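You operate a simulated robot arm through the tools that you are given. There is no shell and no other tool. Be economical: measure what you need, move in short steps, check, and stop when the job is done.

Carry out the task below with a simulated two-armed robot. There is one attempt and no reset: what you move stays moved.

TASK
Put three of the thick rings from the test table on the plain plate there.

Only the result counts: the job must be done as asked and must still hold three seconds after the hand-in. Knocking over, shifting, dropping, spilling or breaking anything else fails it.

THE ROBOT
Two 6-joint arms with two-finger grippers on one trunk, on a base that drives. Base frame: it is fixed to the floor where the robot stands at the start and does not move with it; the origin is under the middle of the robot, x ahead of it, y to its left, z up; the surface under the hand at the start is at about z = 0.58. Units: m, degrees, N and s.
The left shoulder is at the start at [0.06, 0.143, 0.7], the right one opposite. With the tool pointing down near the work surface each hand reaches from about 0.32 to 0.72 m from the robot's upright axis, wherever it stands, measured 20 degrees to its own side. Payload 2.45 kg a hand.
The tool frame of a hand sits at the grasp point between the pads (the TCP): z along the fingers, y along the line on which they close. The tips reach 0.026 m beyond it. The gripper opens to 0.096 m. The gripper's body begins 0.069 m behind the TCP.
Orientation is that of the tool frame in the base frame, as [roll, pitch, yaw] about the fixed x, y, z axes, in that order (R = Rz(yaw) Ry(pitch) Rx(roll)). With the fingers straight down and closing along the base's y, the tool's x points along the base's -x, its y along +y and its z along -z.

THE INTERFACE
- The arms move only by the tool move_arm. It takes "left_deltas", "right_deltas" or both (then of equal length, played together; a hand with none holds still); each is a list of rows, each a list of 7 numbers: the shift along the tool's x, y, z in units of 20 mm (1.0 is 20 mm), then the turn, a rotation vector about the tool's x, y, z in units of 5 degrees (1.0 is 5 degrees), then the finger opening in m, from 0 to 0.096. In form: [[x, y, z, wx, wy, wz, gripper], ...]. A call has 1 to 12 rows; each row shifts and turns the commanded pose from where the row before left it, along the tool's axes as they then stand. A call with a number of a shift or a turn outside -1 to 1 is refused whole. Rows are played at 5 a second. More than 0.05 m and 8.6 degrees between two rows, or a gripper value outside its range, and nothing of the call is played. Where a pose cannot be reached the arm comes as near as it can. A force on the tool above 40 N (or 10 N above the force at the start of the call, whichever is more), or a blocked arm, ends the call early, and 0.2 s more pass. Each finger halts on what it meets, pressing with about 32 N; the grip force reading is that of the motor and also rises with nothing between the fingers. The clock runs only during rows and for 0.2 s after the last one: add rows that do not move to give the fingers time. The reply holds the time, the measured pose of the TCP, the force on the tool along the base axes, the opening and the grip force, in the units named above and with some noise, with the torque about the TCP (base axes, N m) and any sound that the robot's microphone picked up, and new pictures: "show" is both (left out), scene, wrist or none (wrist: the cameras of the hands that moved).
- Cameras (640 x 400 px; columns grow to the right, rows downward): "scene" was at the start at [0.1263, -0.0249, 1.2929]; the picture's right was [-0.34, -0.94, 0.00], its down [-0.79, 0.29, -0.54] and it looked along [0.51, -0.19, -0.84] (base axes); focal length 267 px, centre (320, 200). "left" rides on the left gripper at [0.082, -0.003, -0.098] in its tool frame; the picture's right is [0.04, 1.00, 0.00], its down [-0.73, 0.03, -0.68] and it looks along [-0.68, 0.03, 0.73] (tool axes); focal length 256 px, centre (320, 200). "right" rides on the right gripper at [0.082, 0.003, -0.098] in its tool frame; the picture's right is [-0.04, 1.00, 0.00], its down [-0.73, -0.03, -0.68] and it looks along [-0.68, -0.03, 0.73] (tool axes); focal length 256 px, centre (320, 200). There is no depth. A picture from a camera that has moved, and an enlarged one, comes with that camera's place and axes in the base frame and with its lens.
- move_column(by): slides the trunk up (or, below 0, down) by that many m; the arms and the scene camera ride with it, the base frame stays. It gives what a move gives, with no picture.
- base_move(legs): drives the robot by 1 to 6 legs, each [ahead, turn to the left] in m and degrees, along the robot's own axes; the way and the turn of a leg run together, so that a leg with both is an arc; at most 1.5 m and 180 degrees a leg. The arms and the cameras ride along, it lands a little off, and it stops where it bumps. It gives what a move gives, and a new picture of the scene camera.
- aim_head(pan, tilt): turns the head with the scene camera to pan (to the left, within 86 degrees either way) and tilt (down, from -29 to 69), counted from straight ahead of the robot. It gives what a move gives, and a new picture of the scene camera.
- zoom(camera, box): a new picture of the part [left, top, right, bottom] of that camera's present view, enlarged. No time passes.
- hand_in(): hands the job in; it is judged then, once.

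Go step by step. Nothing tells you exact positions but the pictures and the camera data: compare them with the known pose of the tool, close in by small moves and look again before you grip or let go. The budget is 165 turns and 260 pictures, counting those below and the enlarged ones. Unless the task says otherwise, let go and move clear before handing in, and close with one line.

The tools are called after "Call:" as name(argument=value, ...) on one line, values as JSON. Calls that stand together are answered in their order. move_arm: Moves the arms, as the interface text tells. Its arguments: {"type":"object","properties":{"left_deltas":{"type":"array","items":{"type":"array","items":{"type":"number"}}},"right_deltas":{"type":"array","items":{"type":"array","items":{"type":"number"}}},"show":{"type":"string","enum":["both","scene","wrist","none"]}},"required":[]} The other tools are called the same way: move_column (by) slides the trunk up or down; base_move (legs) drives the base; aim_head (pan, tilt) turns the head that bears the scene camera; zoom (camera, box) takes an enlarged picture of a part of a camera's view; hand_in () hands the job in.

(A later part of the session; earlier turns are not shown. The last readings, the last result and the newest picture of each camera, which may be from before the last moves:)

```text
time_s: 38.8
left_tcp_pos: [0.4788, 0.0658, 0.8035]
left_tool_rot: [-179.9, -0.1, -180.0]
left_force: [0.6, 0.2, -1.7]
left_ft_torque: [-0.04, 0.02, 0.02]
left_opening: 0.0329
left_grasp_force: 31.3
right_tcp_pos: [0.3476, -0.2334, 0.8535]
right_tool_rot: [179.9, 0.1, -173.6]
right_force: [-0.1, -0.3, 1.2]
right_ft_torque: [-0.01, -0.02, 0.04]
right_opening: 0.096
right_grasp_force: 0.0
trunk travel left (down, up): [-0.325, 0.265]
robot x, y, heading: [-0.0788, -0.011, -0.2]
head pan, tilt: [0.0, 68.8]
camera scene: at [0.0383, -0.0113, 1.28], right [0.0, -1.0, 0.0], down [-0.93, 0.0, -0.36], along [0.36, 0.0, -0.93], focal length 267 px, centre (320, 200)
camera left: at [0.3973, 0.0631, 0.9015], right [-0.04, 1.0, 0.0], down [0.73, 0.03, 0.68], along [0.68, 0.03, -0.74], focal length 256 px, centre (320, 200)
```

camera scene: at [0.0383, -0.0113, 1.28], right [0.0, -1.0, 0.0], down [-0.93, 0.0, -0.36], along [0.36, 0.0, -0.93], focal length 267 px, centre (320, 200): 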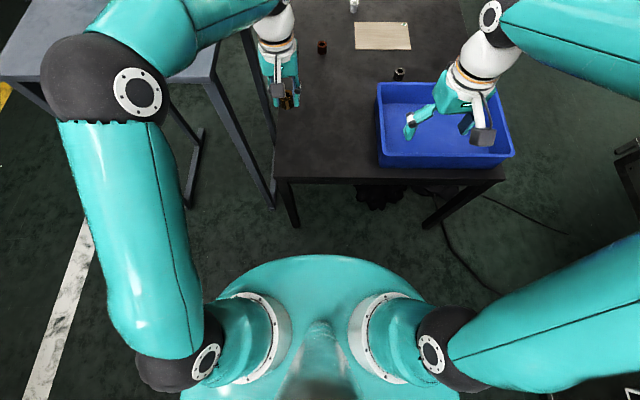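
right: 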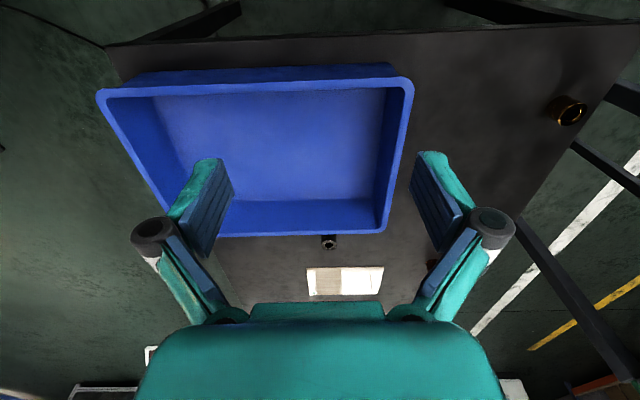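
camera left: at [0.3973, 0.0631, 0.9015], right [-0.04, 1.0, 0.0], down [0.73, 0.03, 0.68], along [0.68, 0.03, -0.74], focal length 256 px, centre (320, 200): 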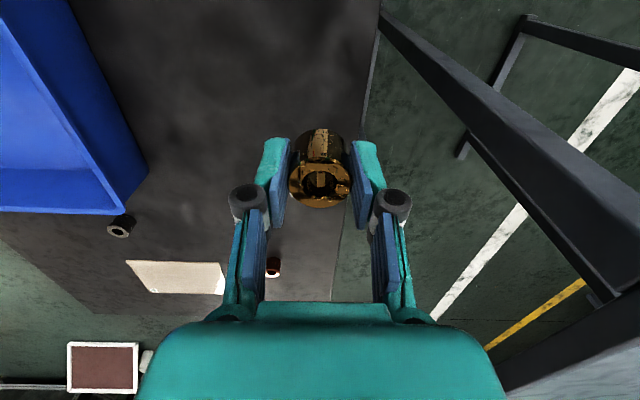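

Ring held. I'll retract the left hand and raise the trunk for safe driving.

Call:
move_arm(left_deltas=[[1, 0, -0.5, 0, 0, 0, 0.02], [1, 0, -0.5, 0, 0, 0, 0.02], [1, 0, -0.5, 0, 0, 0, 0.02], [1, 0, -0.5, 0, 0, 0, 0.02], [1, 0, -0.5, 0, 0, 0, 0.02], [1, 0, -0.5, 0, 0, 0, 0.02], [1, 0, 0, 0, 0, 0, 0.02], [0, 0, 0, 0, 0, 0, 0.02]], right_deltas=[[0, 0, 0, 0, 0, 0, 0.096], [0, 0, 0, 0, 0, 0, 0.096], [0, 0, 0, 0, 0, 0, 0.096], [0, 0, 0, 0, 0, 0, 0.096], [0, 0, 0, 0, 0, 0, 0.096], [0, 0, 0, 0, 0, 0, 0.096], [0, 0, 0, 0, 0, 0, 0.096], [0, 0, 0, 0, 0, 0, 0.096]], show="none")

Call:
move_column(by=0.15)

Call:
aim_head(pan=60, tilt=50)

Call:
aim_head(pan=86, tilt=50)

```text
time_s: 40.6
left_tcp_pos: [0.3398, 0.067, 0.864]
left_tool_rot: [180.0, -0.1, -180.0]
left_force: [-0.2, -0.1, -1.6]
left_ft_torque: [0.0, 0.03, -0.03]
left_opening: 0.0328
left_grasp_force: 31.7
right_tcp_pos: [0.3475, -0.2332, 0.8538]
right_tool_rot: [-179.9, 0.1, -173.6]
right_force: [-0.2, 0.6, 0.1]
right_ft_torque: [-0.01, 0.01, 0.0]
right_opening: 0.0959
right_grasp_force: 0.2
trunk travel left (down, up): [-0.325, 0.265]
robot x, y, heading: [-0.0795, -0.0111, -0.1]
head pan, tilt: [0.0, 68.8]
```

```text
time_s: 42.3
left_tcp_pos: [0.34, 0.0679, 1.0142]
left_tool_rot: [180.0, -0.1, -180.0]
left_force: [0.0, 0.3, -1.3]
left_ft_torque: [0.01, -0.02, 0.01]
left_opening: 0.0329
left_grasp_force: 31.8
right_tcp_pos: [0.3478, -0.2333, 1.0033]
right_tool_rot: [-180.0, 0.1, -173.6]
right_force: [0.5, -0.1, 0.2]
right_ft_torque: [0.01, 0.01, -0.01]
right_opening: 0.0961
right_grasp_force: 0.1
trunk travel left (down, up): [-0.475, 0.115]
robot x, y, heading: [-0.0816, -0.0114, 0.0]
head pan, tilt: [0.0, 68.8]
```

```text
time_s: 43.6
left_tcp_pos: [0.3382, 0.0672, 1.0141]
left_tool_rot: [-180.0, -0.1, -179.9]
left_force: [-0.5, 0.2, -1.5]
left_ft_torque: [-0.01, -0.01, 0.01]
left_opening: 0.0329
left_grasp_force: 32.3
right_tcp_pos: [0.3465, -0.2332, 1.0038]
right_tool_rot: [180.0, 0.1, -173.6]
right_force: [0.9, 0.3, -0.4]
right_ft_torque: [-0.01, 0.01, 0.02]
right_opening: 0.096
right_grasp_force: 0.1
trunk travel left (down, up): [-0.475, 0.115]
robot x, y, heading: [-0.0799, -0.0103, 0.0]
head pan, tilt: [60.0, 50.0]
camera scene: at [0.0209, 0.0554, 1.4519], right [0.86, -0.5, 0.0], down [-0.39, -0.66, -0.64], along [0.32, 0.56, -0.77], focal length 267 px, centre (320, 200)
```

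scene: 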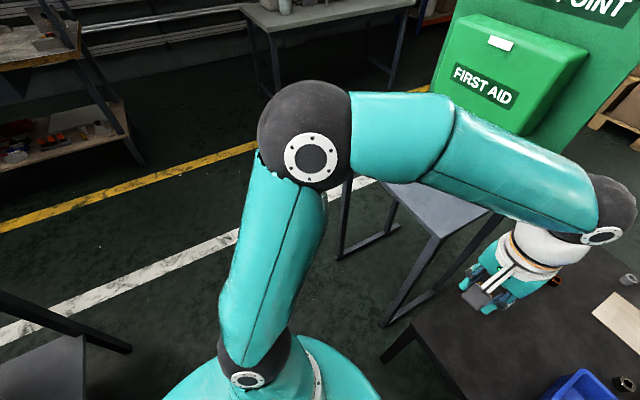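

```text
time_s: 44.5
left_tcp_pos: [0.3404, 0.0668, 1.0128]
left_tool_rot: [-180.0, -0.1, -180.0]
left_force: [-0.4, -1.0, -1.5]
left_ft_torque: [0.01, -0.01, 0.0]
left_opening: 0.0328
left_grasp_force: 32.0
right_tcp_pos: [0.3462, -0.2332, 1.0043]
right_tool_rot: [-180.0, 0.2, -173.6]
right_force: [0.7, -1.2, 0.7]
right_ft_torque: [-0.01, 0.03, 0.0]
right_opening: 0.0961
right_grasp_force: 0.0
trunk travel left (down, up): [-0.475, 0.115]
robot x, y, heading: [-0.0808, -0.0086, -0.1]
head pan, tilt: [85.9, 50.0]
camera scene: at [-0.0121, 0.0657, 1.452], right [1.0, -0.07, 0.0], down [-0.06, -0.76, -0.64], along [0.05, 0.64, -0.77], focal length 267 px, centre (320, 200)
```

scene: 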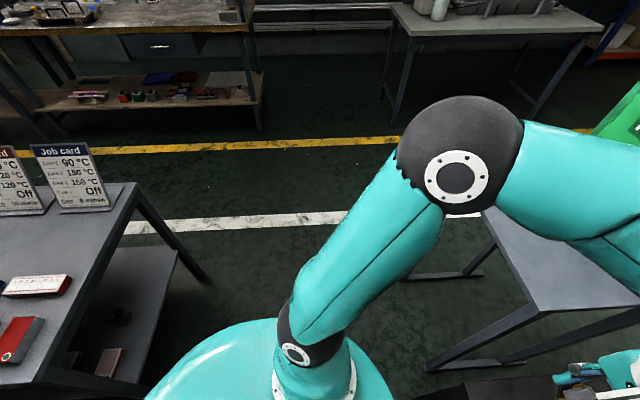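

The corridor to the left is clear: safety table at x≥0.5, card table at x≤-0.62. Plan: turn left, drive to y≈1.5, then ahead round the safety table to x≈2.0, then back to the far side.

Call:
base_move(legs=[[0, 90], [0.7, 0]])

Call:
aim_head(pan=-30, tilt=35)

```text
time_s: 48.6
left_tcp_pos: [-0.0873, 0.4223, 1.0136]
left_tool_rot: [-179.9, -0.1, -99.3]
left_force: [-0.1, 0.3, -1.2]
left_ft_torque: [-0.03, -0.03, 0.02]
left_opening: 0.0327
left_grasp_force: 31.9
right_tcp_pos: [0.2101, 0.3812, 1.0049]
right_tool_rot: [-179.8, 0.0, -93.0]
right_force: [0.4, -0.1, -0.6]
right_ft_torque: [-0.04, -0.01, -0.02]
right_opening: 0.0961
right_grasp_force: 0.0
trunk travel left (down, up): [-0.475, 0.115]
robot x, y, heading: [-0.0305, -0.0136, 82.2]
head pan, tilt: [85.9, 50.0]
stopped in leg 1: the robot was blocked; the commanded pose is now the measured one
camera scene: at [-0.0942, 0.0612, 1.4517], right [0.2, 0.98, 0.0], down [0.75, -0.16, -0.64], along [-0.63, 0.13, -0.77], focal length 267 px, centre (320, 200)
```

scene: 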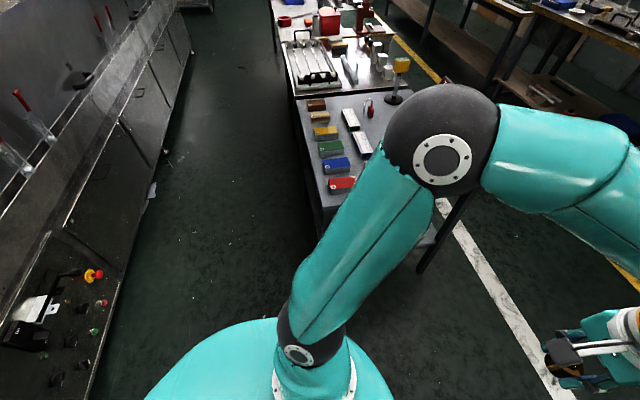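

```text
time_s: 50.5
left_tcp_pos: [-0.0852, 0.421, 1.0152]
left_tool_rot: [-180.0, -0.2, -99.4]
left_force: [0.0, -0.3, -1.8]
left_ft_torque: [-0.04, -0.01, -0.01]
left_opening: 0.0328
left_grasp_force: 32.0
right_tcp_pos: [0.2139, 0.3803, 1.0031]
right_tool_rot: [180.0, 0.0, -92.9]
right_force: [0.1, -0.2, 0.5]
right_ft_torque: [-0.03, 0.01, 0.01]
right_opening: 0.0957
right_grasp_force: 0.0
trunk travel left (down, up): [-0.475, 0.115]
robot x, y, heading: [-0.0261, -0.0131, 82.5]
head pan, tilt: [-30.0, 35.0]
camera scene: at [0.0374, 0.1144, 1.4737], right [0.79, -0.61, 0.0], down [-0.35, -0.46, -0.82], along [0.5, 0.65, -0.57], focal length 267 px, centre (320, 200)
```

scene: 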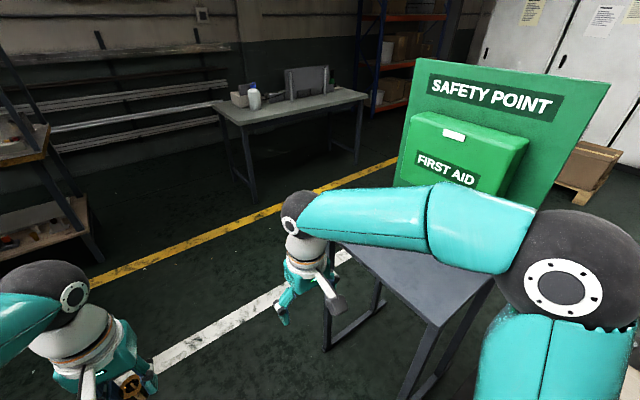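

The turn stopped just short (base edge probably near the table leg as it drifted ahead). I'll turn back a little, back off from the table, then turn on.

Call:
base_move(legs=[[0, -25], [-0.22, 0]])

```text
time_s: 53.7
left_tcp_pos: [-0.0176, 0.2138, 1.0147]
left_tool_rot: [-180.0, -0.1, -124.5]
left_force: [-0.6, -0.1, -0.8]
left_ft_torque: [0.0, -0.04, -0.02]
left_opening: 0.0327
left_grasp_force: 32.0
right_tcp_pos: [0.2336, 0.0499, 1.0052]
right_tool_rot: [-179.9, 0.1, -118.0]
right_force: [0.3, -0.1, -0.6]
right_ft_torque: [0.02, -0.04, 0.01]
right_opening: 0.0964
right_grasp_force: 0.1
trunk travel left (down, up): [-0.475, 0.115]
robot x, y, heading: [-0.1523, -0.2012, 57.2]
head pan, tilt: [-30.0, 35.0]
camera scene: at [-0.0425, -0.1122, 1.4739], right [0.46, -0.89, 0.0], down [-0.51, -0.26, -0.82], along [0.73, 0.38, -0.57], focal length 267 px, centre (320, 200)
```

scene: 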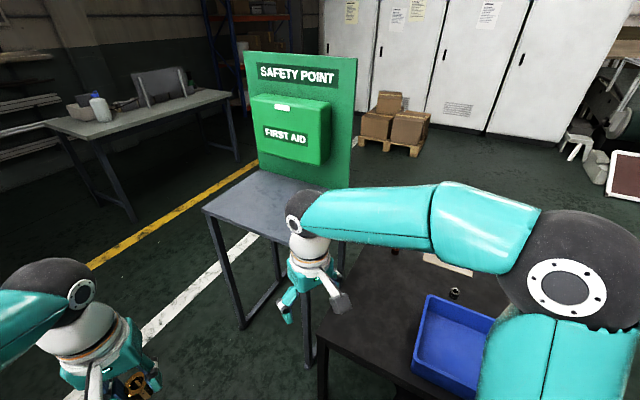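

Clear. Now turn on to 90° and drive up the corridor.

Call:
base_move(legs=[[0, 33], [0.5, 0]])

```text
time_s: 58.4
left_tcp_pos: [-0.2603, 0.7193, 1.0153]
left_tool_rot: [180.0, -0.2, -92.1]
left_force: [-0.1, -0.2, -2.1]
left_ft_torque: [-0.02, 0.01, 0.01]
left_opening: 0.0323
left_grasp_force: 31.4
right_tcp_pos: [0.0401, 0.7161, 1.005]
right_tool_rot: [180.0, -0.1, -85.5]
right_force: [0.1, 0.2, 0.6]
right_ft_torque: [-0.02, -0.02, -0.01]
right_opening: 0.0959
right_grasp_force: 0.1
trunk travel left (down, up): [-0.475, 0.115]
robot x, y, heading: [-0.1538, 0.2918, 89.7]
head pan, tilt: [-30.0, 35.0]
camera scene: at [-0.1051, 0.4305, 1.4736], right [0.86, -0.5, 0.0], down [-0.29, -0.5, -0.82], along [0.41, 0.71, -0.57], focal length 267 px, centre (320, 200)
```

scene: 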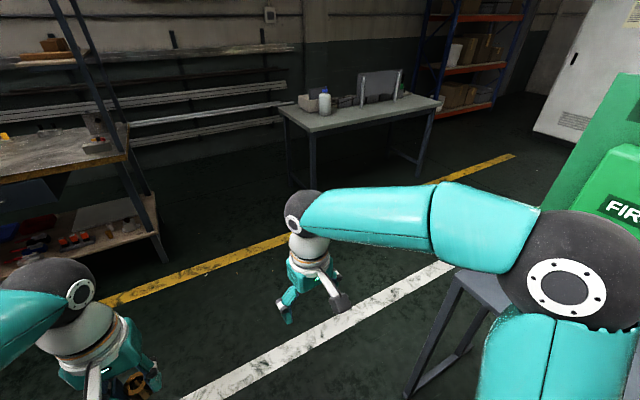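

Corridor clear. Driving on to y≈1.38 and turning right.

Call:
base_move(legs=[[1.08, 0], [0, -90]])

Call:
aim_head(pan=-25, tilt=35)

```text
time_s: 67.5
left_tcp_pos: [0.2443, 1.5857, 1.0172]
left_tool_rot: [180.0, -0.2, -169.2]
left_force: [-0.4, -0.1, -2.2]
left_ft_torque: [0.03, 0.04, -0.01]
left_opening: 0.0324
left_grasp_force: 31.6
right_tcp_pos: [0.3102, 1.2926, 1.006]
right_tool_rot: [179.9, 0.1, -162.5]
right_force: [-0.5, 0.2, -0.4]
right_ft_torque: [0.07, 0.03, 0.01]
right_opening: 0.0963
right_grasp_force: 0.0
trunk travel left (down, up): [-0.475, 0.115]
robot x, y, heading: [-0.1553, 1.4334, 10.9]
head pan, tilt: [-30.0, 35.0]
stopped in leg 2: the robot was blocked; the commanded pose is now the measured one
camera scene: at [-0.0144, 1.4134, 1.4734], right [-0.33, -0.94, 0.0], down [-0.54, 0.19, -0.82], along [0.77, -0.27, -0.58], focal length 267 px, centre (320, 200)
```

scene: 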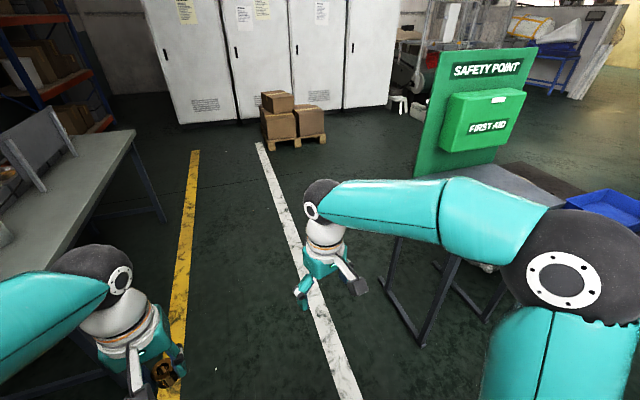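

```text
time_s: 68.2
left_tcp_pos: [0.2435, 1.5872, 1.017]
left_tool_rot: [179.9, -0.1, -169.2]
left_force: [0.1, -1.2, -0.7]
left_ft_torque: [0.01, -0.01, -0.01]
left_opening: 0.0326
left_grasp_force: 31.5
right_tcp_pos: [0.3077, 1.294, 1.0058]
right_tool_rot: [-179.9, 0.1, -162.6]
right_force: [0.3, -0.4, 0.6]
right_ft_torque: [0.03, -0.03, -0.01]
right_opening: 0.0961
right_grasp_force: 0.1
trunk travel left (down, up): [-0.475, 0.115]
robot x, y, heading: [-0.16, 1.4378, 10.8]
head pan, tilt: [-25.0, 35.0]
camera scene: at [-0.0141, 1.4225, 1.4737], right [-0.25, -0.97, 0.0], down [-0.56, 0.14, -0.82], along [0.79, -0.2, -0.57], focal length 267 px, centre (320, 200)
```

scene: 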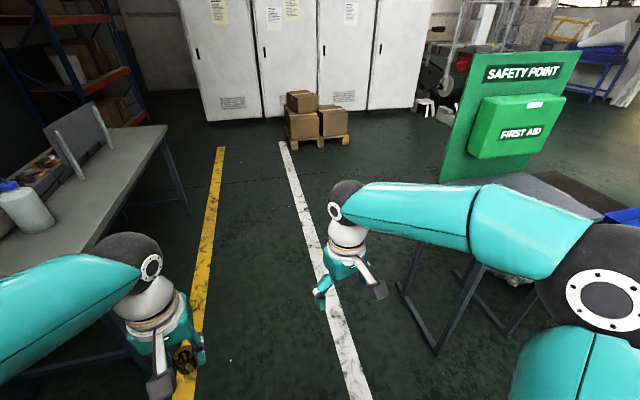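

Stopped 11° short; nothing visible is touching. I'll try the remaining small turn.

Call:
base_move(legs=[[0, -12]])

```text
time_s: 69.4
left_tcp_pos: [0.2664, 1.5015, 1.0162]
left_tool_rot: [179.9, -0.1, 179.0]
left_force: [-0.7, 0.4, -2.7]
left_ft_torque: [0.0, -0.02, -0.02]
left_opening: 0.0325
left_grasp_force: 32.4
right_tcp_pos: [0.2693, 1.2001, 1.007]
right_tool_rot: [180.0, 0.1, -174.5]
right_force: [-0.4, 0.2, -0.4]
right_ft_torque: [0.01, 0.03, -0.04]
right_opening: 0.0963
right_grasp_force: 0.1
trunk travel left (down, up): [-0.475, 0.115]
robot x, y, heading: [-0.1591, 1.4393, -1.0]
head pan, tilt: [-25.0, 35.0]
camera scene: at [-0.019, 1.4009, 1.4737], right [-0.44, -0.9, 0.0], down [-0.52, 0.25, -0.82], along [0.74, -0.36, -0.57], focal length 267 px, centre (320, 200)
```

scene: 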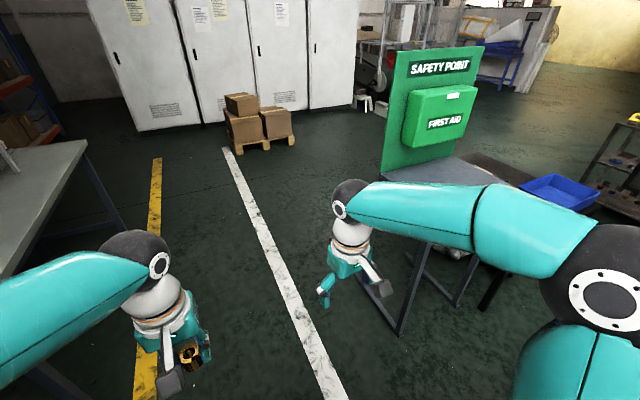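

No real obstruction. I'll steer slightly right (away from the bench) and drive ahead to x≈2.

Call:
base_move(legs=[[0, -10], [1.0, 0], [0, 11], [1.1, 0]])

```text
time_s: 81.5
left_tcp_pos: [2.348, 1.3331, 1.0164]
left_tool_rot: [179.9, 0.0, -179.6]
left_force: [-1.0, 0.0, -1.6]
left_ft_torque: [0.03, 0.01, -0.01]
left_opening: 0.0325
left_grasp_force: 31.8
right_tcp_pos: [2.3584, 1.0326, 1.0065]
right_tool_rot: [180.0, 0.0, -173.0]
right_force: [-0.8, -0.1, 0.0]
right_ft_torque: [0.0, 0.04, 0.02]
right_opening: 0.0961
right_grasp_force: 0.2
trunk travel left (down, up): [-0.475, 0.115]
robot x, y, heading: [1.9185, 1.2629, 0.3]
head pan, tilt: [-25.0, 35.0]
camera scene: at [2.0651, 1.2243, 1.4736], right [-0.42, -0.91, 0.0], down [-0.52, 0.24, -0.82], along [0.74, -0.34, -0.57], focal length 267 px, centre (320, 200)
```

scene: 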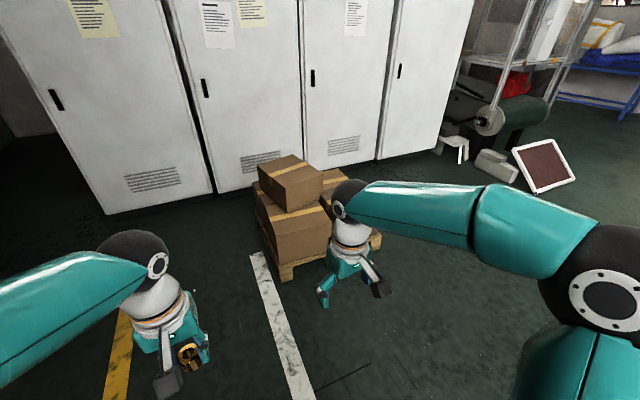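

Now past the safety table. Turn right in two steps and drive back down to y≈-0.2.

Call:
base_move(legs=[[0, -45], [0, -45], [1.0, 0]])

Call:
aim_head(pan=60, tilt=40)

Call:
aim_head(pan=-50, tilt=45)

```text
time_s: 85.9
left_tcp_pos: [2.0903, 0.8595, 1.0183]
left_tool_rot: [179.7, -0.1, 103.5]
left_force: [-1.1, -0.7, -1.8]
left_ft_torque: [0.04, -0.07, -0.01]
left_opening: 0.0326
left_grasp_force: 32.4
right_tcp_pos: [1.7997, 0.7825, 1.0066]
right_tool_rot: [179.8, -0.1, 110.0]
right_force: [-1.6, -0.3, -0.6]
right_ft_torque: [0.03, -0.03, 0.01]
right_opening: 0.0962
right_grasp_force: 0.1
trunk travel left (down, up): [-0.475, 0.115]
robot x, y, heading: [1.9775, 1.2723, -78.4]
head pan, tilt: [-25.0, 35.0]
stopped in leg 2: the robot was blocked; the commanded pose is now the measured one
camera scene: at [1.9658, 1.124, 1.4733], right [-0.97, 0.23, 0.0], down [0.13, 0.56, -0.82], along [-0.19, -0.8, -0.58], focal length 267 px, centre (320, 200)
```

scene: 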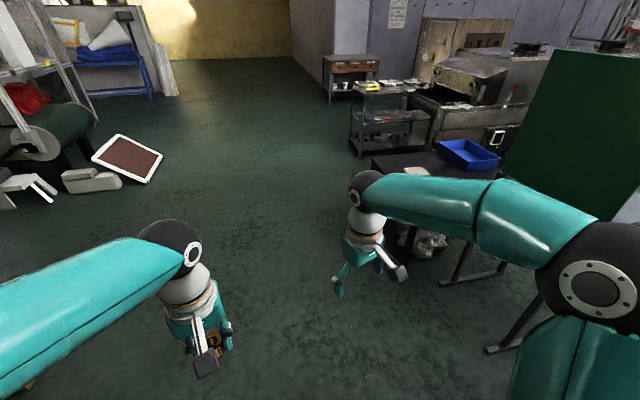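

```text
time_s: 87.5
left_tcp_pos: [2.0929, 0.8609, 1.0188]
left_tool_rot: [179.9, 0.0, 103.5]
left_force: [0.2, 0.4, -1.6]
left_ft_torque: [-0.01, -0.01, -0.02]
left_opening: 0.0326
left_grasp_force: 31.3
right_tcp_pos: [1.8019, 0.783, 1.0069]
right_tool_rot: [180.0, 0.0, 110.1]
right_force: [-1.2, 0.2, 0.7]
right_ft_torque: [0.01, 0.0, 0.0]
right_opening: 0.0961
right_grasp_force: 0.1
trunk travel left (down, up): [-0.475, 0.115]
robot x, y, heading: [1.9755, 1.2769, -78.2]
head pan, tilt: [60.0, 40.0]
camera scene: at [2.0692, 1.1853, 1.4661], right [-0.32, -0.95, 0.0], down [-0.61, 0.2, -0.77], along [0.73, -0.24, -0.64], focal length 267 px, centre (320, 200)
```

scene: 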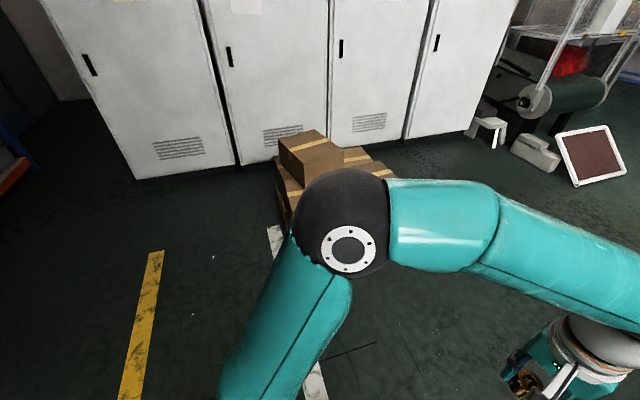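

```text
time_s: 89.4
left_tcp_pos: [2.0924, 0.8604, 1.0191]
left_tool_rot: [179.9, -0.1, 103.5]
left_force: [-0.3, 0.4, -1.9]
left_ft_torque: [0.05, 0.01, 0.02]
left_opening: 0.0326
left_grasp_force: 31.7
right_tcp_pos: [1.802, 0.7838, 1.0091]
right_tool_rot: [-179.9, -0.1, 110.1]
right_force: [0.6, 0.0, 0.4]
right_ft_torque: [-0.03, -0.01, -0.01]
right_opening: 0.0961
right_grasp_force: 0.1
trunk travel left (down, up): [-0.475, 0.115]
robot x, y, heading: [1.9769, 1.2763, -78.5]
head pan, tilt: [-50.0, 45.0]
camera scene: at [1.9381, 1.1482, 1.4589], right [-0.78, 0.62, 0.0], down [0.44, 0.56, -0.71], along [-0.44, -0.55, -0.71], focal length 267 px, centre (320, 200)
```

scene: 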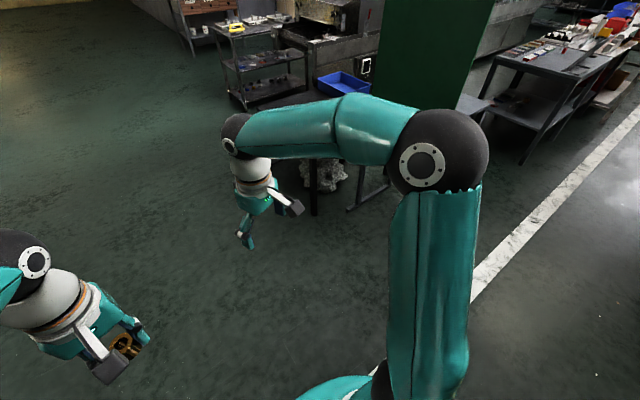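

Way is clear. Finishing the turn and driving on.

Call:
base_move(legs=[[0, -11.5], [1.45, 0]])

Call:
base_move(legs=[[0, -50]])

Call:
base_move(legs=[[0, -40]])

Call:
aim_head(pan=0, tilt=55)

```text
time_s: 97.6
left_tcp_pos: [1.9794, -0.6282, 1.0205]
left_tool_rot: [179.9, -0.1, 90.4]
left_force: [-0.4, 0.2, -2.0]
left_ft_torque: [0.03, 0.0, 0.01]
left_opening: 0.0328
left_grasp_force: 32.1
right_tcp_pos: [1.6785, -0.6372, 1.0076]
right_tool_rot: [-180.0, 0.0, 97.0]
right_force: [-0.2, -1.0, 0.4]
right_ft_torque: [0.01, 0.0, -0.02]
right_opening: 0.0961
right_grasp_force: 0.0
trunk travel left (down, up): [-0.475, 0.115]
robot x, y, heading: [1.9578, -0.2048, -91.4]
head pan, tilt: [-50.0, 45.0]
camera scene: at [1.8924, -0.3135, 1.4588], right [-0.62, 0.78, 0.0], down [0.55, 0.44, -0.71], along [-0.55, -0.44, -0.71], focal length 267 px, centre (320, 200)
```

scene: 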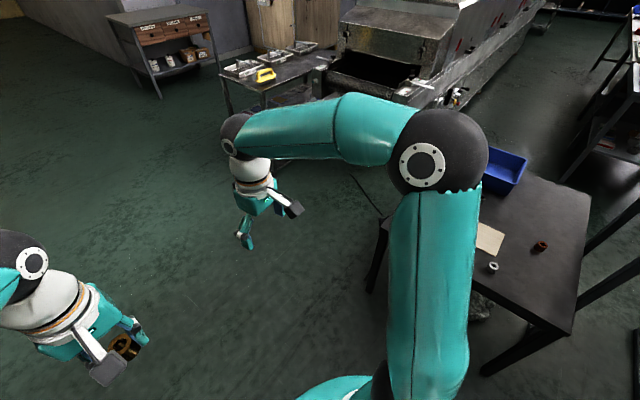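

```text
time_s: 100.5
left_tcp_pos: [1.6454, -0.494, 1.0192]
left_tool_rot: [179.9, -0.1, 40.8]
left_force: [0.2, -0.7, -2.6]
left_ft_torque: [0.0, -0.03, -0.02]
left_opening: 0.0324
left_grasp_force: 32.3
right_tcp_pos: [1.4437, -0.2708, 1.0085]
right_tool_rot: [-180.0, 0.1, 47.3]
right_force: [-1.1, -0.3, 0.6]
right_ft_torque: [-0.03, -0.01, 0.0]
right_opening: 0.0959
right_grasp_force: 0.1
trunk travel left (down, up): [-0.475, 0.115]
robot x, y, heading: [1.9779, -0.2267, -140.8]
head pan, tilt: [-50.0, 45.0]
camera scene: at [1.8504, -0.251, 1.4588], right [0.19, 0.98, 0.0], down [0.69, -0.13, -0.71], along [-0.69, 0.13, -0.71], focal length 267 px, centre (320, 200)
```

scene: 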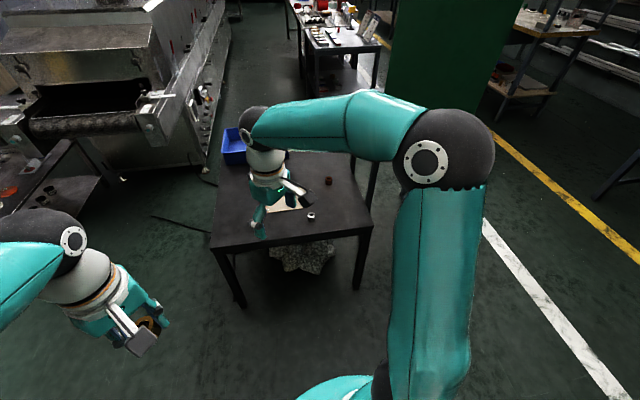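

```text
time_s: 103.0
left_tcp_pos: [1.5507, -0.2163, 1.0189]
left_tool_rot: [179.9, -0.1, 0.5]
left_force: [0.5, -0.7, -1.3]
left_ft_torque: [0.02, -0.01, 0.03]
left_opening: 0.0328
left_grasp_force: 32.1
right_tcp_pos: [1.5418, 0.0848, 1.0077]
right_tool_rot: [-179.9, -0.1, 7.1]
right_force: [0.4, -0.2, -0.2]
right_ft_torque: [-0.02, -0.01, 0.02]
right_opening: 0.0958
right_grasp_force: 0.1
trunk travel left (down, up): [-0.475, 0.115]
robot x, y, heading: [1.9768, -0.2555, 179.4]
head pan, tilt: [-50.0, 45.0]
camera scene: at [1.8638, -0.1937, 1.4588], right [0.77, 0.63, 0.0], down [0.45, -0.55, -0.71], along [-0.45, 0.55, -0.71], focal length 267 px, centre (320, 200)
```

scene: 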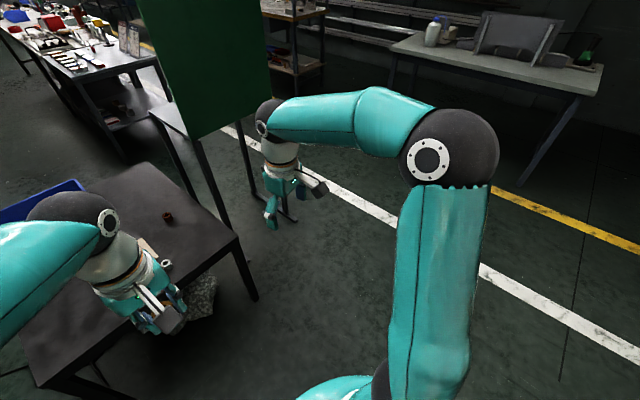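

```text
time_s: 104.2
left_tcp_pos: [1.5524, -0.2154, 1.0202]
left_tool_rot: [179.9, -0.2, 0.6]
left_force: [0.2, -0.5, -1.7]
left_ft_torque: [0.02, -0.05, -0.01]
left_opening: 0.0325
left_grasp_force: 32.2
right_tcp_pos: [1.5417, 0.0841, 1.0089]
right_tool_rot: [179.9, 0.0, 7.0]
right_force: [-0.3, -0.3, 0.6]
right_ft_torque: [0.0, 0.02, 0.0]
right_opening: 0.0961
right_grasp_force: 0.0
trunk travel left (down, up): [-0.475, 0.115]
robot x, y, heading: [1.9797, -0.2558, 179.3]
head pan, tilt: [0.0, 55.0]
camera scene: at [1.8441, -0.2562, 1.4454], right [0.01, 1.0, 0.0], down [0.82, -0.01, -0.57], along [-0.57, 0.01, -0.82], focal length 267 px, centre (320, 200)
```

scene: 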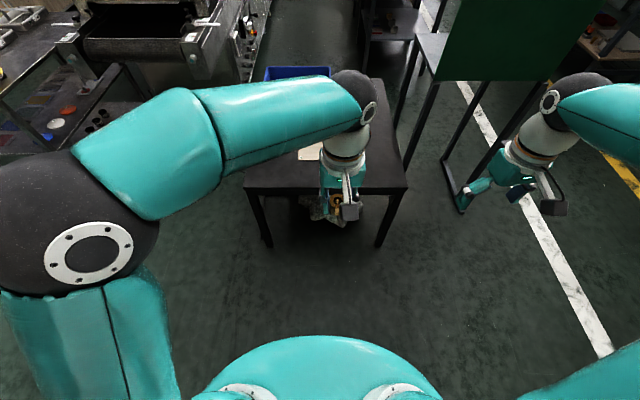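

I'm on the far side now. Before going on I'll check the shelf at the upper left where small parts are visible, and the drawers table.

Call:
zoom(camera="scene", box=[0, 40, 150, 160])

Call:
aim_head(pan=50, tilt=35)

```text
3.33 times, centred on (75, 100) of scene
camera zoom: at [1.8441, -0.2562, 1.4454], right [0.01, 1.0, 0.0], down [0.82, -0.01, -0.57], along [-0.57, 0.01, -0.82], focal length 891 px, centre (1137, 533)
```

zoom: 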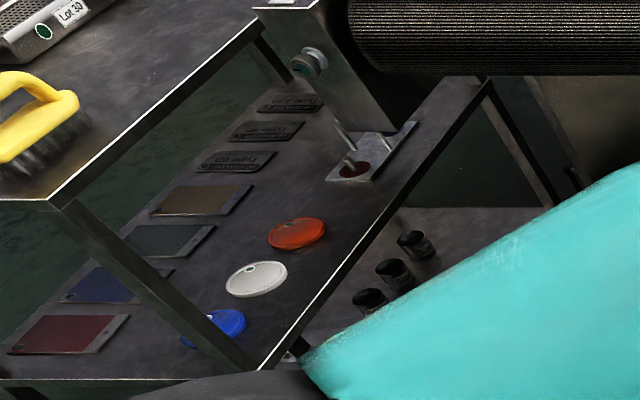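

```text
time_s: 105.4
left_tcp_pos: [1.5514, -0.2151, 1.0195]
left_tool_rot: [179.9, -0.1, 0.5]
left_force: [-0.6, -0.6, -0.6]
left_ft_torque: [-0.01, -0.01, 0.02]
left_opening: 0.0323
left_grasp_force: 32.2
right_tcp_pos: [1.5405, 0.085, 1.0093]
right_tool_rot: [180.0, 0.0, 7.0]
right_force: [0.1, 1.4, 0.7]
right_ft_torque: [-0.01, 0.0, -0.01]
right_opening: 0.0959
right_grasp_force: 0.2
trunk travel left (down, up): [-0.475, 0.115]
robot x, y, heading: [1.9763, -0.2552, 179.2]
head pan, tilt: [50.0, 35.0]
camera scene: at [1.8586, -0.3234, 1.4737], right [-0.76, 0.65, 0.0], down [0.38, 0.43, -0.82], along [-0.53, -0.62, -0.57], focal length 267 px, centre (320, 200)
```

scene: 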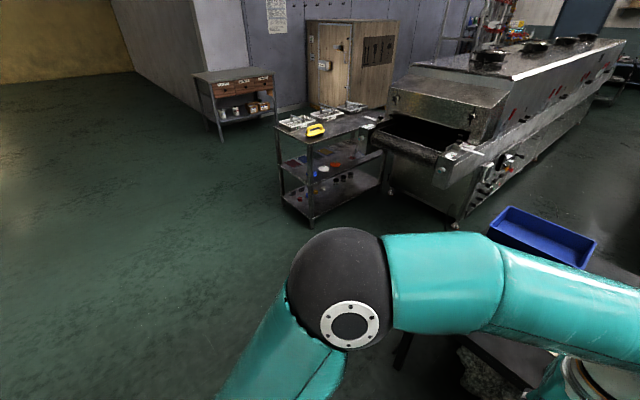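

This table with four thick rings and a bare plate fits the task; nothing else does. I'll drive forward to x≈1.58, watching the table edge at x≈1.16.

Call:
base_move(legs=[[0.38, 0.5]])

Call:
aim_head(pan=0, tilt=60)

```text
time_s: 107.8
left_tcp_pos: [1.1678, -0.2164, 1.0202]
left_tool_rot: [179.8, -0.1, 0.8]
left_force: [-0.8, -1.1, -1.9]
left_ft_torque: [-0.01, 0.0, -0.05]
left_opening: 0.0325
left_grasp_force: 32.0
right_tcp_pos: [1.1563, 0.085, 1.0086]
right_tool_rot: [-180.0, 0.0, 7.4]
right_force: [-0.5, 0.3, -0.6]
right_ft_torque: [-0.02, -0.04, -0.04]
right_opening: 0.0959
right_grasp_force: 0.0
trunk travel left (down, up): [-0.475, 0.115]
robot x, y, heading: [1.5919, -0.2526, 179.6]
head pan, tilt: [50.0, 35.0]
camera scene: at [1.4758, -0.3208, 1.4736], right [-0.76, 0.65, 0.0], down [0.37, 0.44, -0.82], along [-0.53, -0.63, -0.57], focal length 267 px, centre (320, 200)
```

scene: 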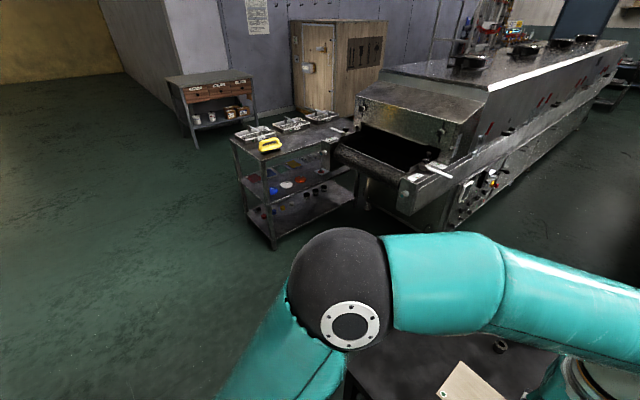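

```text
time_s: 109.0
left_tcp_pos: [1.1685, -0.2156, 1.0203]
left_tool_rot: [179.8, -0.1, 0.9]
left_force: [-0.2, 0.6, -0.9]
left_ft_torque: [-0.01, -0.04, 0.04]
left_opening: 0.0323
left_grasp_force: 31.8
right_tcp_pos: [1.1568, 0.085, 1.0095]
right_tool_rot: [-179.9, 0.0, 7.4]
right_force: [-0.8, 0.6, 0.7]
right_ft_torque: [0.0, -0.03, -0.02]
right_opening: 0.096
right_grasp_force: 0.1
trunk travel left (down, up): [-0.475, 0.115]
robot x, y, heading: [1.5949, -0.2544, 180.0]
head pan, tilt: [0.0, 60.0]
camera scene: at [1.4671, -0.2534, 1.4394], right [0.0, 1.0, 0.0], down [0.87, 0.0, -0.5], along [-0.5, 0.0, -0.87], focal length 267 px, centre (320, 200)
```

scene: 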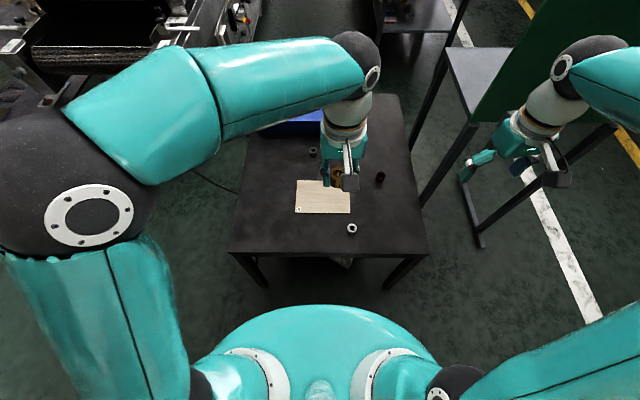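

Positions agree with earlier estimates (grey at (1.10,-0.15)). I'll inch forward 5 cm, lower the trunk, and view the plate with the left wrist camera.

Call:
base_move(legs=[[0.05, 0]])

Call:
move_column(by=-0.15)

Call:
zoom(camera="left", box=[0, 0, 640, 400])

```text
time_s: 110.0
left_tcp_pos: [1.1163, -0.2166, 1.019]
left_tool_rot: [179.8, -0.2, 0.8]
left_force: [-0.8, 0.3, -2.3]
left_ft_torque: [-0.01, -0.07, 0.06]
left_opening: 0.0327
left_grasp_force: 32.1
right_tcp_pos: [1.1035, 0.085, 1.0079]
right_tool_rot: [-180.0, -0.1, 7.4]
right_force: [-0.4, -1.0, 0.2]
right_ft_torque: [0.03, -0.03, 0.04]
right_opening: 0.0962
right_grasp_force: 0.0
trunk travel left (down, up): [-0.475, 0.115]
robot x, y, heading: [1.5425, -0.2534, 179.9]
head pan, tilt: [0.0, 60.0]
camera scene: at [1.4132, -0.2531, 1.439], right [0.0, 1.0, 0.0], down [0.87, 0.0, -0.5], along [-0.5, 0.0, -0.87], focal length 267 px, centre (320, 200)
```

scene: 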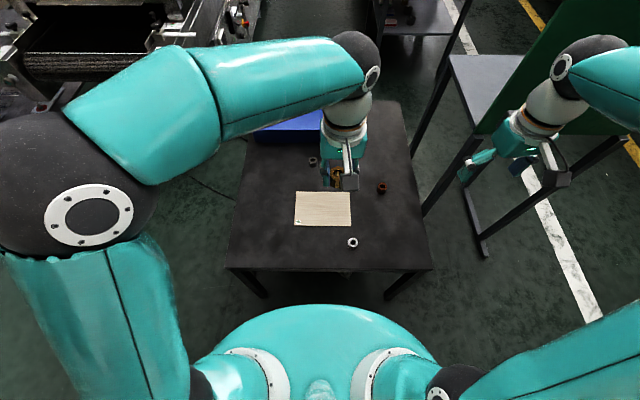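

```text
time_s: 111.7
left_tcp_pos: [1.1182, -0.2156, 0.871]
left_tool_rot: [179.8, -0.1, 1.0]
left_force: [0.6, -0.5, -1.3]
left_ft_torque: [-0.02, -0.02, 0.01]
left_opening: 0.0324
left_grasp_force: 31.8
right_tcp_pos: [1.106, 0.0842, 0.8596]
right_tool_rot: [180.0, 0.0, 7.3]
right_force: [0.0, 1.0, -0.5]
right_ft_torque: [0.02, -0.02, 0.02]
right_opening: 0.0962
right_grasp_force: 0.0
trunk travel left (down, up): [-0.325, 0.265]
robot x, y, heading: [1.5441, -0.2504, 179.8]
head pan, tilt: [0.0, 60.0]
```

```text
1.00 times, centred on (320, 200) of left (not enlarged: the box is as wide or as high as the picture)
camera zoom: at [1.1996, -0.2109, 0.9688], right [0.06, -1.0, 0.0], down [-0.73, -0.04, 0.68], along [-0.68, -0.04, -0.74], focal length 256 px, centre (320, 200)
```

zoom: 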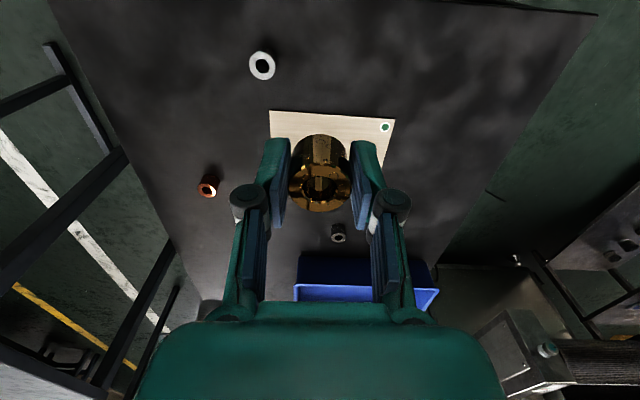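

Plate is confirmed at x 0.885–1.025, y -0.345–-0.147. Moving brass over (0.925, -0.295).

Call:
move_arm(left_deltas=[[-0.965, 0.395, 0.85, 0, 0, 0, 0.02], [-0.965, 0.395, 0.85, 0, 0, 0, 0.02], [-0.965, 0.395, 0.85, 0, 0, 0, 0.02], [-0.965, 0.395, 0.85, 0, 0, 0, 0.02], [-0.965, 0.395, 0.85, 0, 0, 0, 0.02], [-0.965, 0.395, 0.85, 0, 0, 0, 0.02], [-0.965, 0.395, 0.85, 0, 0, 0, 0.02], [-0.965, 0.395, 0.85, 0, 0, 0, 0.02], [-0.965, 0.395, 0.85, 0, 0, 0, 0.02], [-0.965, 0.395, 0.85, 0, 0, 0, 0.02], [0, 0, 0, 0, 0, 0, 0.02]])

```text
time_s: 114.1
left_tcp_pos: [0.9271, -0.2998, 0.6978]
left_tool_rot: [179.8, -0.1, 0.8]
left_force: [0.2, -0.4, -1.5]
left_ft_torque: [0.01, -0.05, 0.0]
left_opening: 0.0327
left_grasp_force: 32.5
right_tcp_pos: [1.1056, 0.0849, 0.8608]
right_tool_rot: [-180.0, 0.0, 7.5]
right_force: [-0.4, 1.0, 0.1]
right_ft_torque: [-0.01, 0.0, 0.03]
right_opening: 0.0962
right_grasp_force: 0.0
trunk travel left (down, up): [-0.325, 0.265]
robot x, y, heading: [1.5413, -0.2515, 179.8]
head pan, tilt: [0.0, 60.0]
camera scene: at [1.4162, -0.2532, 1.2894], right [0.0, 1.0, 0.0], down [0.87, 0.0, -0.5], along [-0.5, 0.0, -0.87], focal length 267 px, centre (320, 200)
camera left: at [1.0077, -0.2938, 0.7963], right [0.06, -1.0, 0.0], down [-0.73, -0.04, 0.68], along [-0.68, -0.04, -0.74], focal length 256 px, centre (320, 200)
```

scene: 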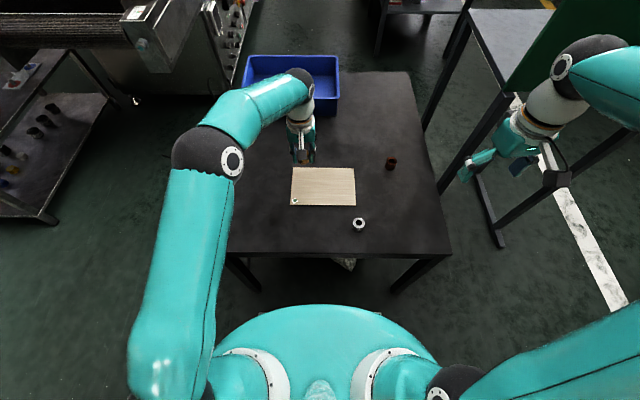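
left: 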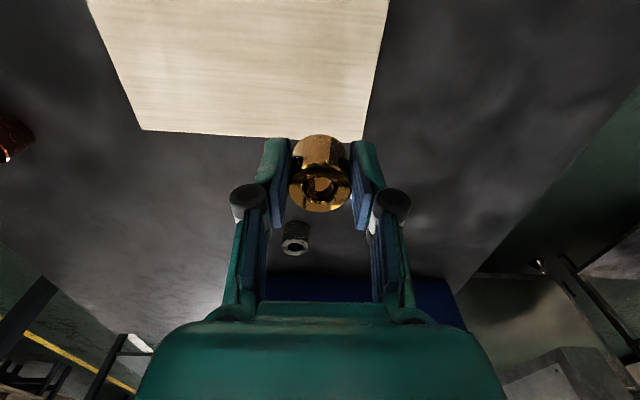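

Ring is 3–4 cm inside the plate edges. Descending to just above contact.

Call:
move_arm(left_deltas=[[0, 0, 0.9, 0, 0, 0, 0.02], [0, 0, 0.9, 0, 0, 0, 0.02], [0, 0, 0.9, 0, 0, 0, 0.02], [0, 0, 0.6, 0, 0, 0, 0.02], [0, 0, 0.4, 0, 0, 0, 0.02], [0, 0, 0, 0, 0, 0, 0.02]], show="wrist")

```text
time_s: 115.5
left_tcp_pos: [0.9262, -0.2984, 0.6263]
left_tool_rot: [179.9, -0.1, 0.9]
left_force: [-0.1, 0.6, -0.9]
left_ft_torque: [-0.01, 0.01, -0.02]
left_opening: 0.0325
left_grasp_force: 31.9
right_tcp_pos: [1.1052, 0.0856, 0.859]
right_tool_rot: [-180.0, 0.0, 7.4]
right_force: [0.5, 0.1, -0.1]
right_ft_torque: [-0.03, 0.01, 0.01]
right_opening: 0.0959
right_grasp_force: 0.1
trunk travel left (down, up): [-0.325, 0.265]
robot x, y, heading: [1.542, -0.2493, 179.8]
head pan, tilt: [0.0, 60.0]
camera left: at [1.0076, -0.2942, 0.724], right [0.06, -1.0, 0.0], down [-0.73, -0.04, 0.68], along [-0.68, -0.04, -0.74], focal length 256 px, centre (320, 200)
```

left: 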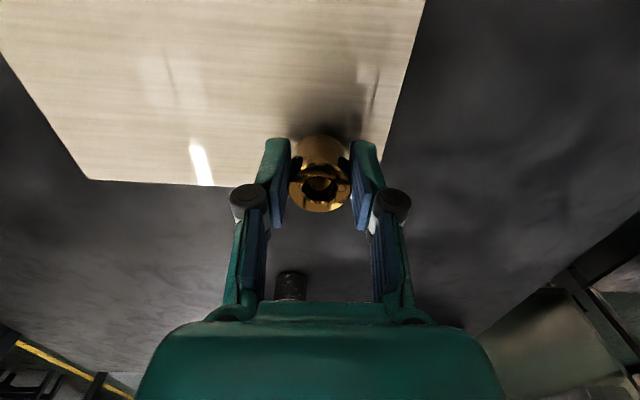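

Call:
move_arm(left_deltas=[[0, 0, 0.15, 0, 0, 0, 0.02], [0, 0, 0.15, 0, 0, 0, 0.02], [0, 0, 0, 0, 0, 0, 0.02]], show="none")

```text
time_s: 116.3
left_tcp_pos: [0.9256, -0.2987, 0.6196]
left_tool_rot: [179.9, -0.1, 0.9]
left_force: [1.4, 0.8, -1.5]
left_ft_torque: [0.03, 0.0, 0.0]
left_opening: 0.0322
left_grasp_force: 31.8
right_tcp_pos: [1.1059, 0.0844, 0.8588]
right_tool_rot: [-180.0, 0.0, 7.4]
right_force: [0.8, -0.3, 0.2]
right_ft_torque: [0.02, 0.03, -0.03]
right_opening: 0.096
right_grasp_force: 0.0
trunk travel left (down, up): [-0.325, 0.265]
robot x, y, heading: [1.5432, -0.2504, 179.7]
head pan, tilt: [0.0, 60.0]
```

Nearly down; a couple more millimetre steps while watching the force.

Call:
move_arm(left_deltas=[[0, 0, 0.1, 0, 0, 0, 0.02], [0, 0, 0, 0, 0, 0, 0.02]], show="none")

Call:
move_arm(left_deltas=[[0, 0, 0.1, 0, 0, 0, 0.02], [0, 0, 0, 0, 0, 0, 0.02]], show="none")

```text
time_s: 116.9
left_tcp_pos: [0.9255, -0.2989, 0.6188]
left_tool_rot: [179.9, -0.1, 0.9]
left_force: [-0.3, 0.0, -1.7]
left_ft_torque: [0.05, -0.02, -0.01]
left_opening: 0.0324
left_grasp_force: 32.2
right_tcp_pos: [1.1058, 0.0851, 0.8594]
right_tool_rot: [-180.0, 0.0, 7.5]
right_force: [-0.8, -0.4, 0.1]
right_ft_torque: [-0.02, 0.0, 0.0]
right_opening: 0.0962
right_grasp_force: 0.0
trunk travel left (down, up): [-0.325, 0.265]
robot x, y, heading: [1.5414, -0.2524, 180.0]
head pan, tilt: [0.0, 60.0]
```

```text
time_s: 117.5
left_tcp_pos: [0.9255, -0.299, 0.6171]
left_tool_rot: [179.9, -0.1, 0.9]
left_force: [0.2, 0.8, 2.7]
left_ft_torque: [0.1, 0.01, 0.01]
left_opening: 0.0325
left_grasp_force: 31.9
right_tcp_pos: [1.1057, 0.0856, 0.8602]
right_tool_rot: [-180.0, 0.0, 7.4]
right_force: [0.5, 0.5, 0.5]
right_ft_torque: [0.0, -0.01, 0.0]
right_opening: 0.0959
right_grasp_force: 0.1
trunk travel left (down, up): [-0.325, 0.265]
robot x, y, heading: [1.5439, -0.252, 180.0]
head pan, tilt: [0.0, 60.0]
```

Contact felt (+4 N). Releasing and lifting clear.

Call:
move_arm(left_deltas=[[0, 0, 0, 0, 0, 0, 0.04], [0, 0, 0, 0, 0, 0, 0.055], [0, 0, 0, 0, 0, 0, 0.06], [0, 0, 0, 0, 0, 0, 0.06], [0, 0, -0.5, 0, 0, 0, 0.06], [0, 0, -1, 0, 0, 0, 0.06], [0, 0, -1, 0, 0, 0, 0.06], [0, 0, -1, 0, 0, 0, 0.08], [0, 0, -1, 0, 0, 0, 0.096], [0, 0, -1, 0, 0, 0, 0.096], [0, 0, 0, 0, 0, 0, 0.096]])

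```text
time_s: 119.9
left_tcp_pos: [0.9257, -0.2978, 0.7259]
left_tool_rot: [179.9, -0.1, 0.9]
left_force: [0.9, -1.0, 0.0]
left_ft_torque: [0.0, -0.02, -0.05]
left_opening: 0.0961
left_grasp_force: 0.1
right_tcp_pos: [1.106, 0.0859, 0.86]
right_tool_rot: [-180.0, 0.0, 7.4]
right_force: [-0.5, 0.3, -0.4]
right_ft_torque: [0.05, 0.01, -0.04]
right_opening: 0.0961
right_grasp_force: 0.0
trunk travel left (down, up): [-0.325, 0.265]
robot x, y, heading: [1.5433, -0.2552, 179.7]
head pan, tilt: [0.0, 60.0]
camera scene: at [1.4163, -0.2532, 1.2894], right [0.0, 1.0, 0.0], down [0.87, 0.0, -0.5], along [-0.5, 0.0, -0.87], focal length 267 px, centre (320, 200)
camera left: at [1.0075, -0.2937, 0.8243], right [0.06, -1.0, 0.0], down [-0.73, -0.04, 0.68], along [-0.68, -0.04, -0.74], focal length 256 px, centre (320, 200)
```

scene: 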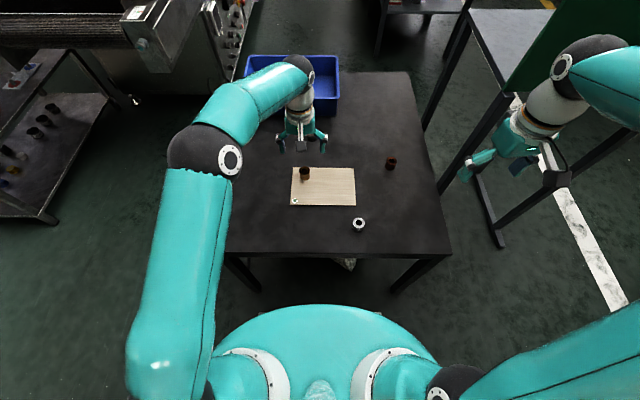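
left: 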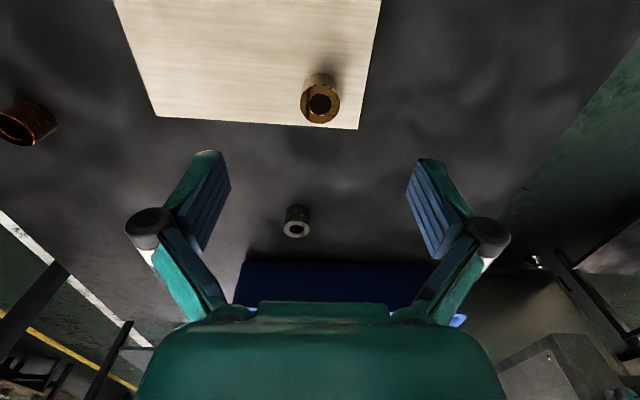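

Brass stands on the plate. Next, grey ring with the left hand: moving above (1.10, -0.15).

Call:
move_arm(left_deltas=[[0.98, -0.82, 0, 0, 0, 0, 0.096], [0.98, -0.82, 0, 0, 0, 0, 0.096], [0.98, -0.82, 0, 0, 0, 0, 0.096], [0.98, -0.82, 0, 0, 0, 0, 0.096], [0.98, -0.82, 0, 0, 0, 0, 0.096], [0.98, -0.82, 0, 0, 0, 0, 0.096], [0.98, -0.82, 0, 0, 0, 0, 0.096], [0.98, -0.82, 0, 0, 0, 0, 0.096], [0.98, -0.82, 0, 0, 0, 0, 0.096], [0, 0, 0, 0, 0, 0, 0.096]])

```text
time_s: 122.1
left_tcp_pos: [1.1003, -0.1471, 0.7262]
left_tool_rot: [179.9, -0.1, 0.9]
left_force: [-0.2, -0.7, 1.1]
left_ft_torque: [0.01, 0.01, -0.02]
left_opening: 0.0959
left_grasp_force: 0.0
right_tcp_pos: [1.1061, 0.0857, 0.8602]
right_tool_rot: [-180.0, 0.0, 7.5]
right_force: [-0.4, -0.6, 1.0]
right_ft_torque: [-0.02, 0.02, 0.01]
right_opening: 0.0961
right_grasp_force: 0.1
trunk travel left (down, up): [-0.325, 0.265]
robot x, y, heading: [1.5444, -0.2535, 179.8]
head pan, tilt: [0.0, 60.0]
camera scene: at [1.4165, -0.253, 1.2894], right [0.0, 1.0, 0.0], down [0.87, 0.0, -0.5], along [-0.5, 0.0, -0.87], focal length 267 px, centre (320, 200)
camera left: at [1.1821, -0.1437, 0.8243], right [0.06, -1.0, 0.0], down [-0.73, -0.04, 0.68], along [-0.68, -0.04, -0.74], focal length 256 px, centre (320, 200)
```

scene: 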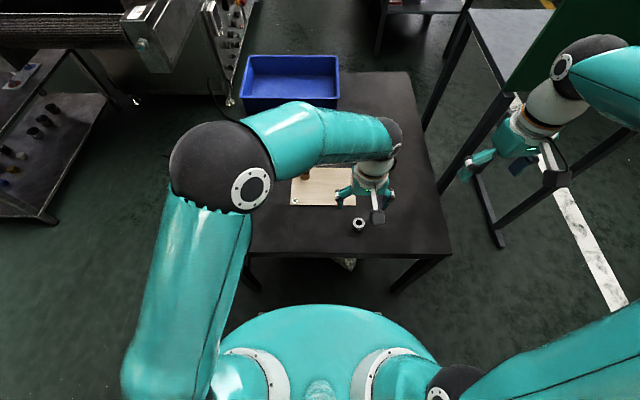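
left: 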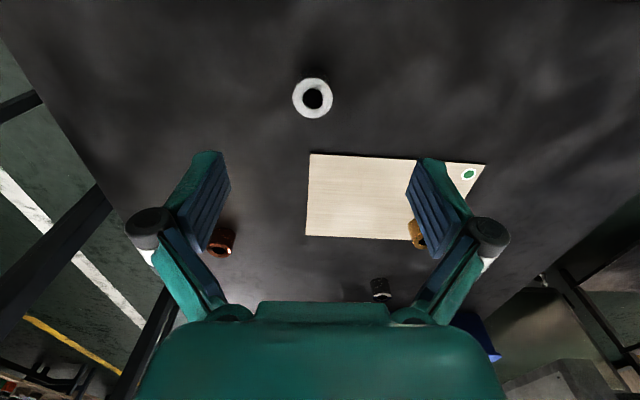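

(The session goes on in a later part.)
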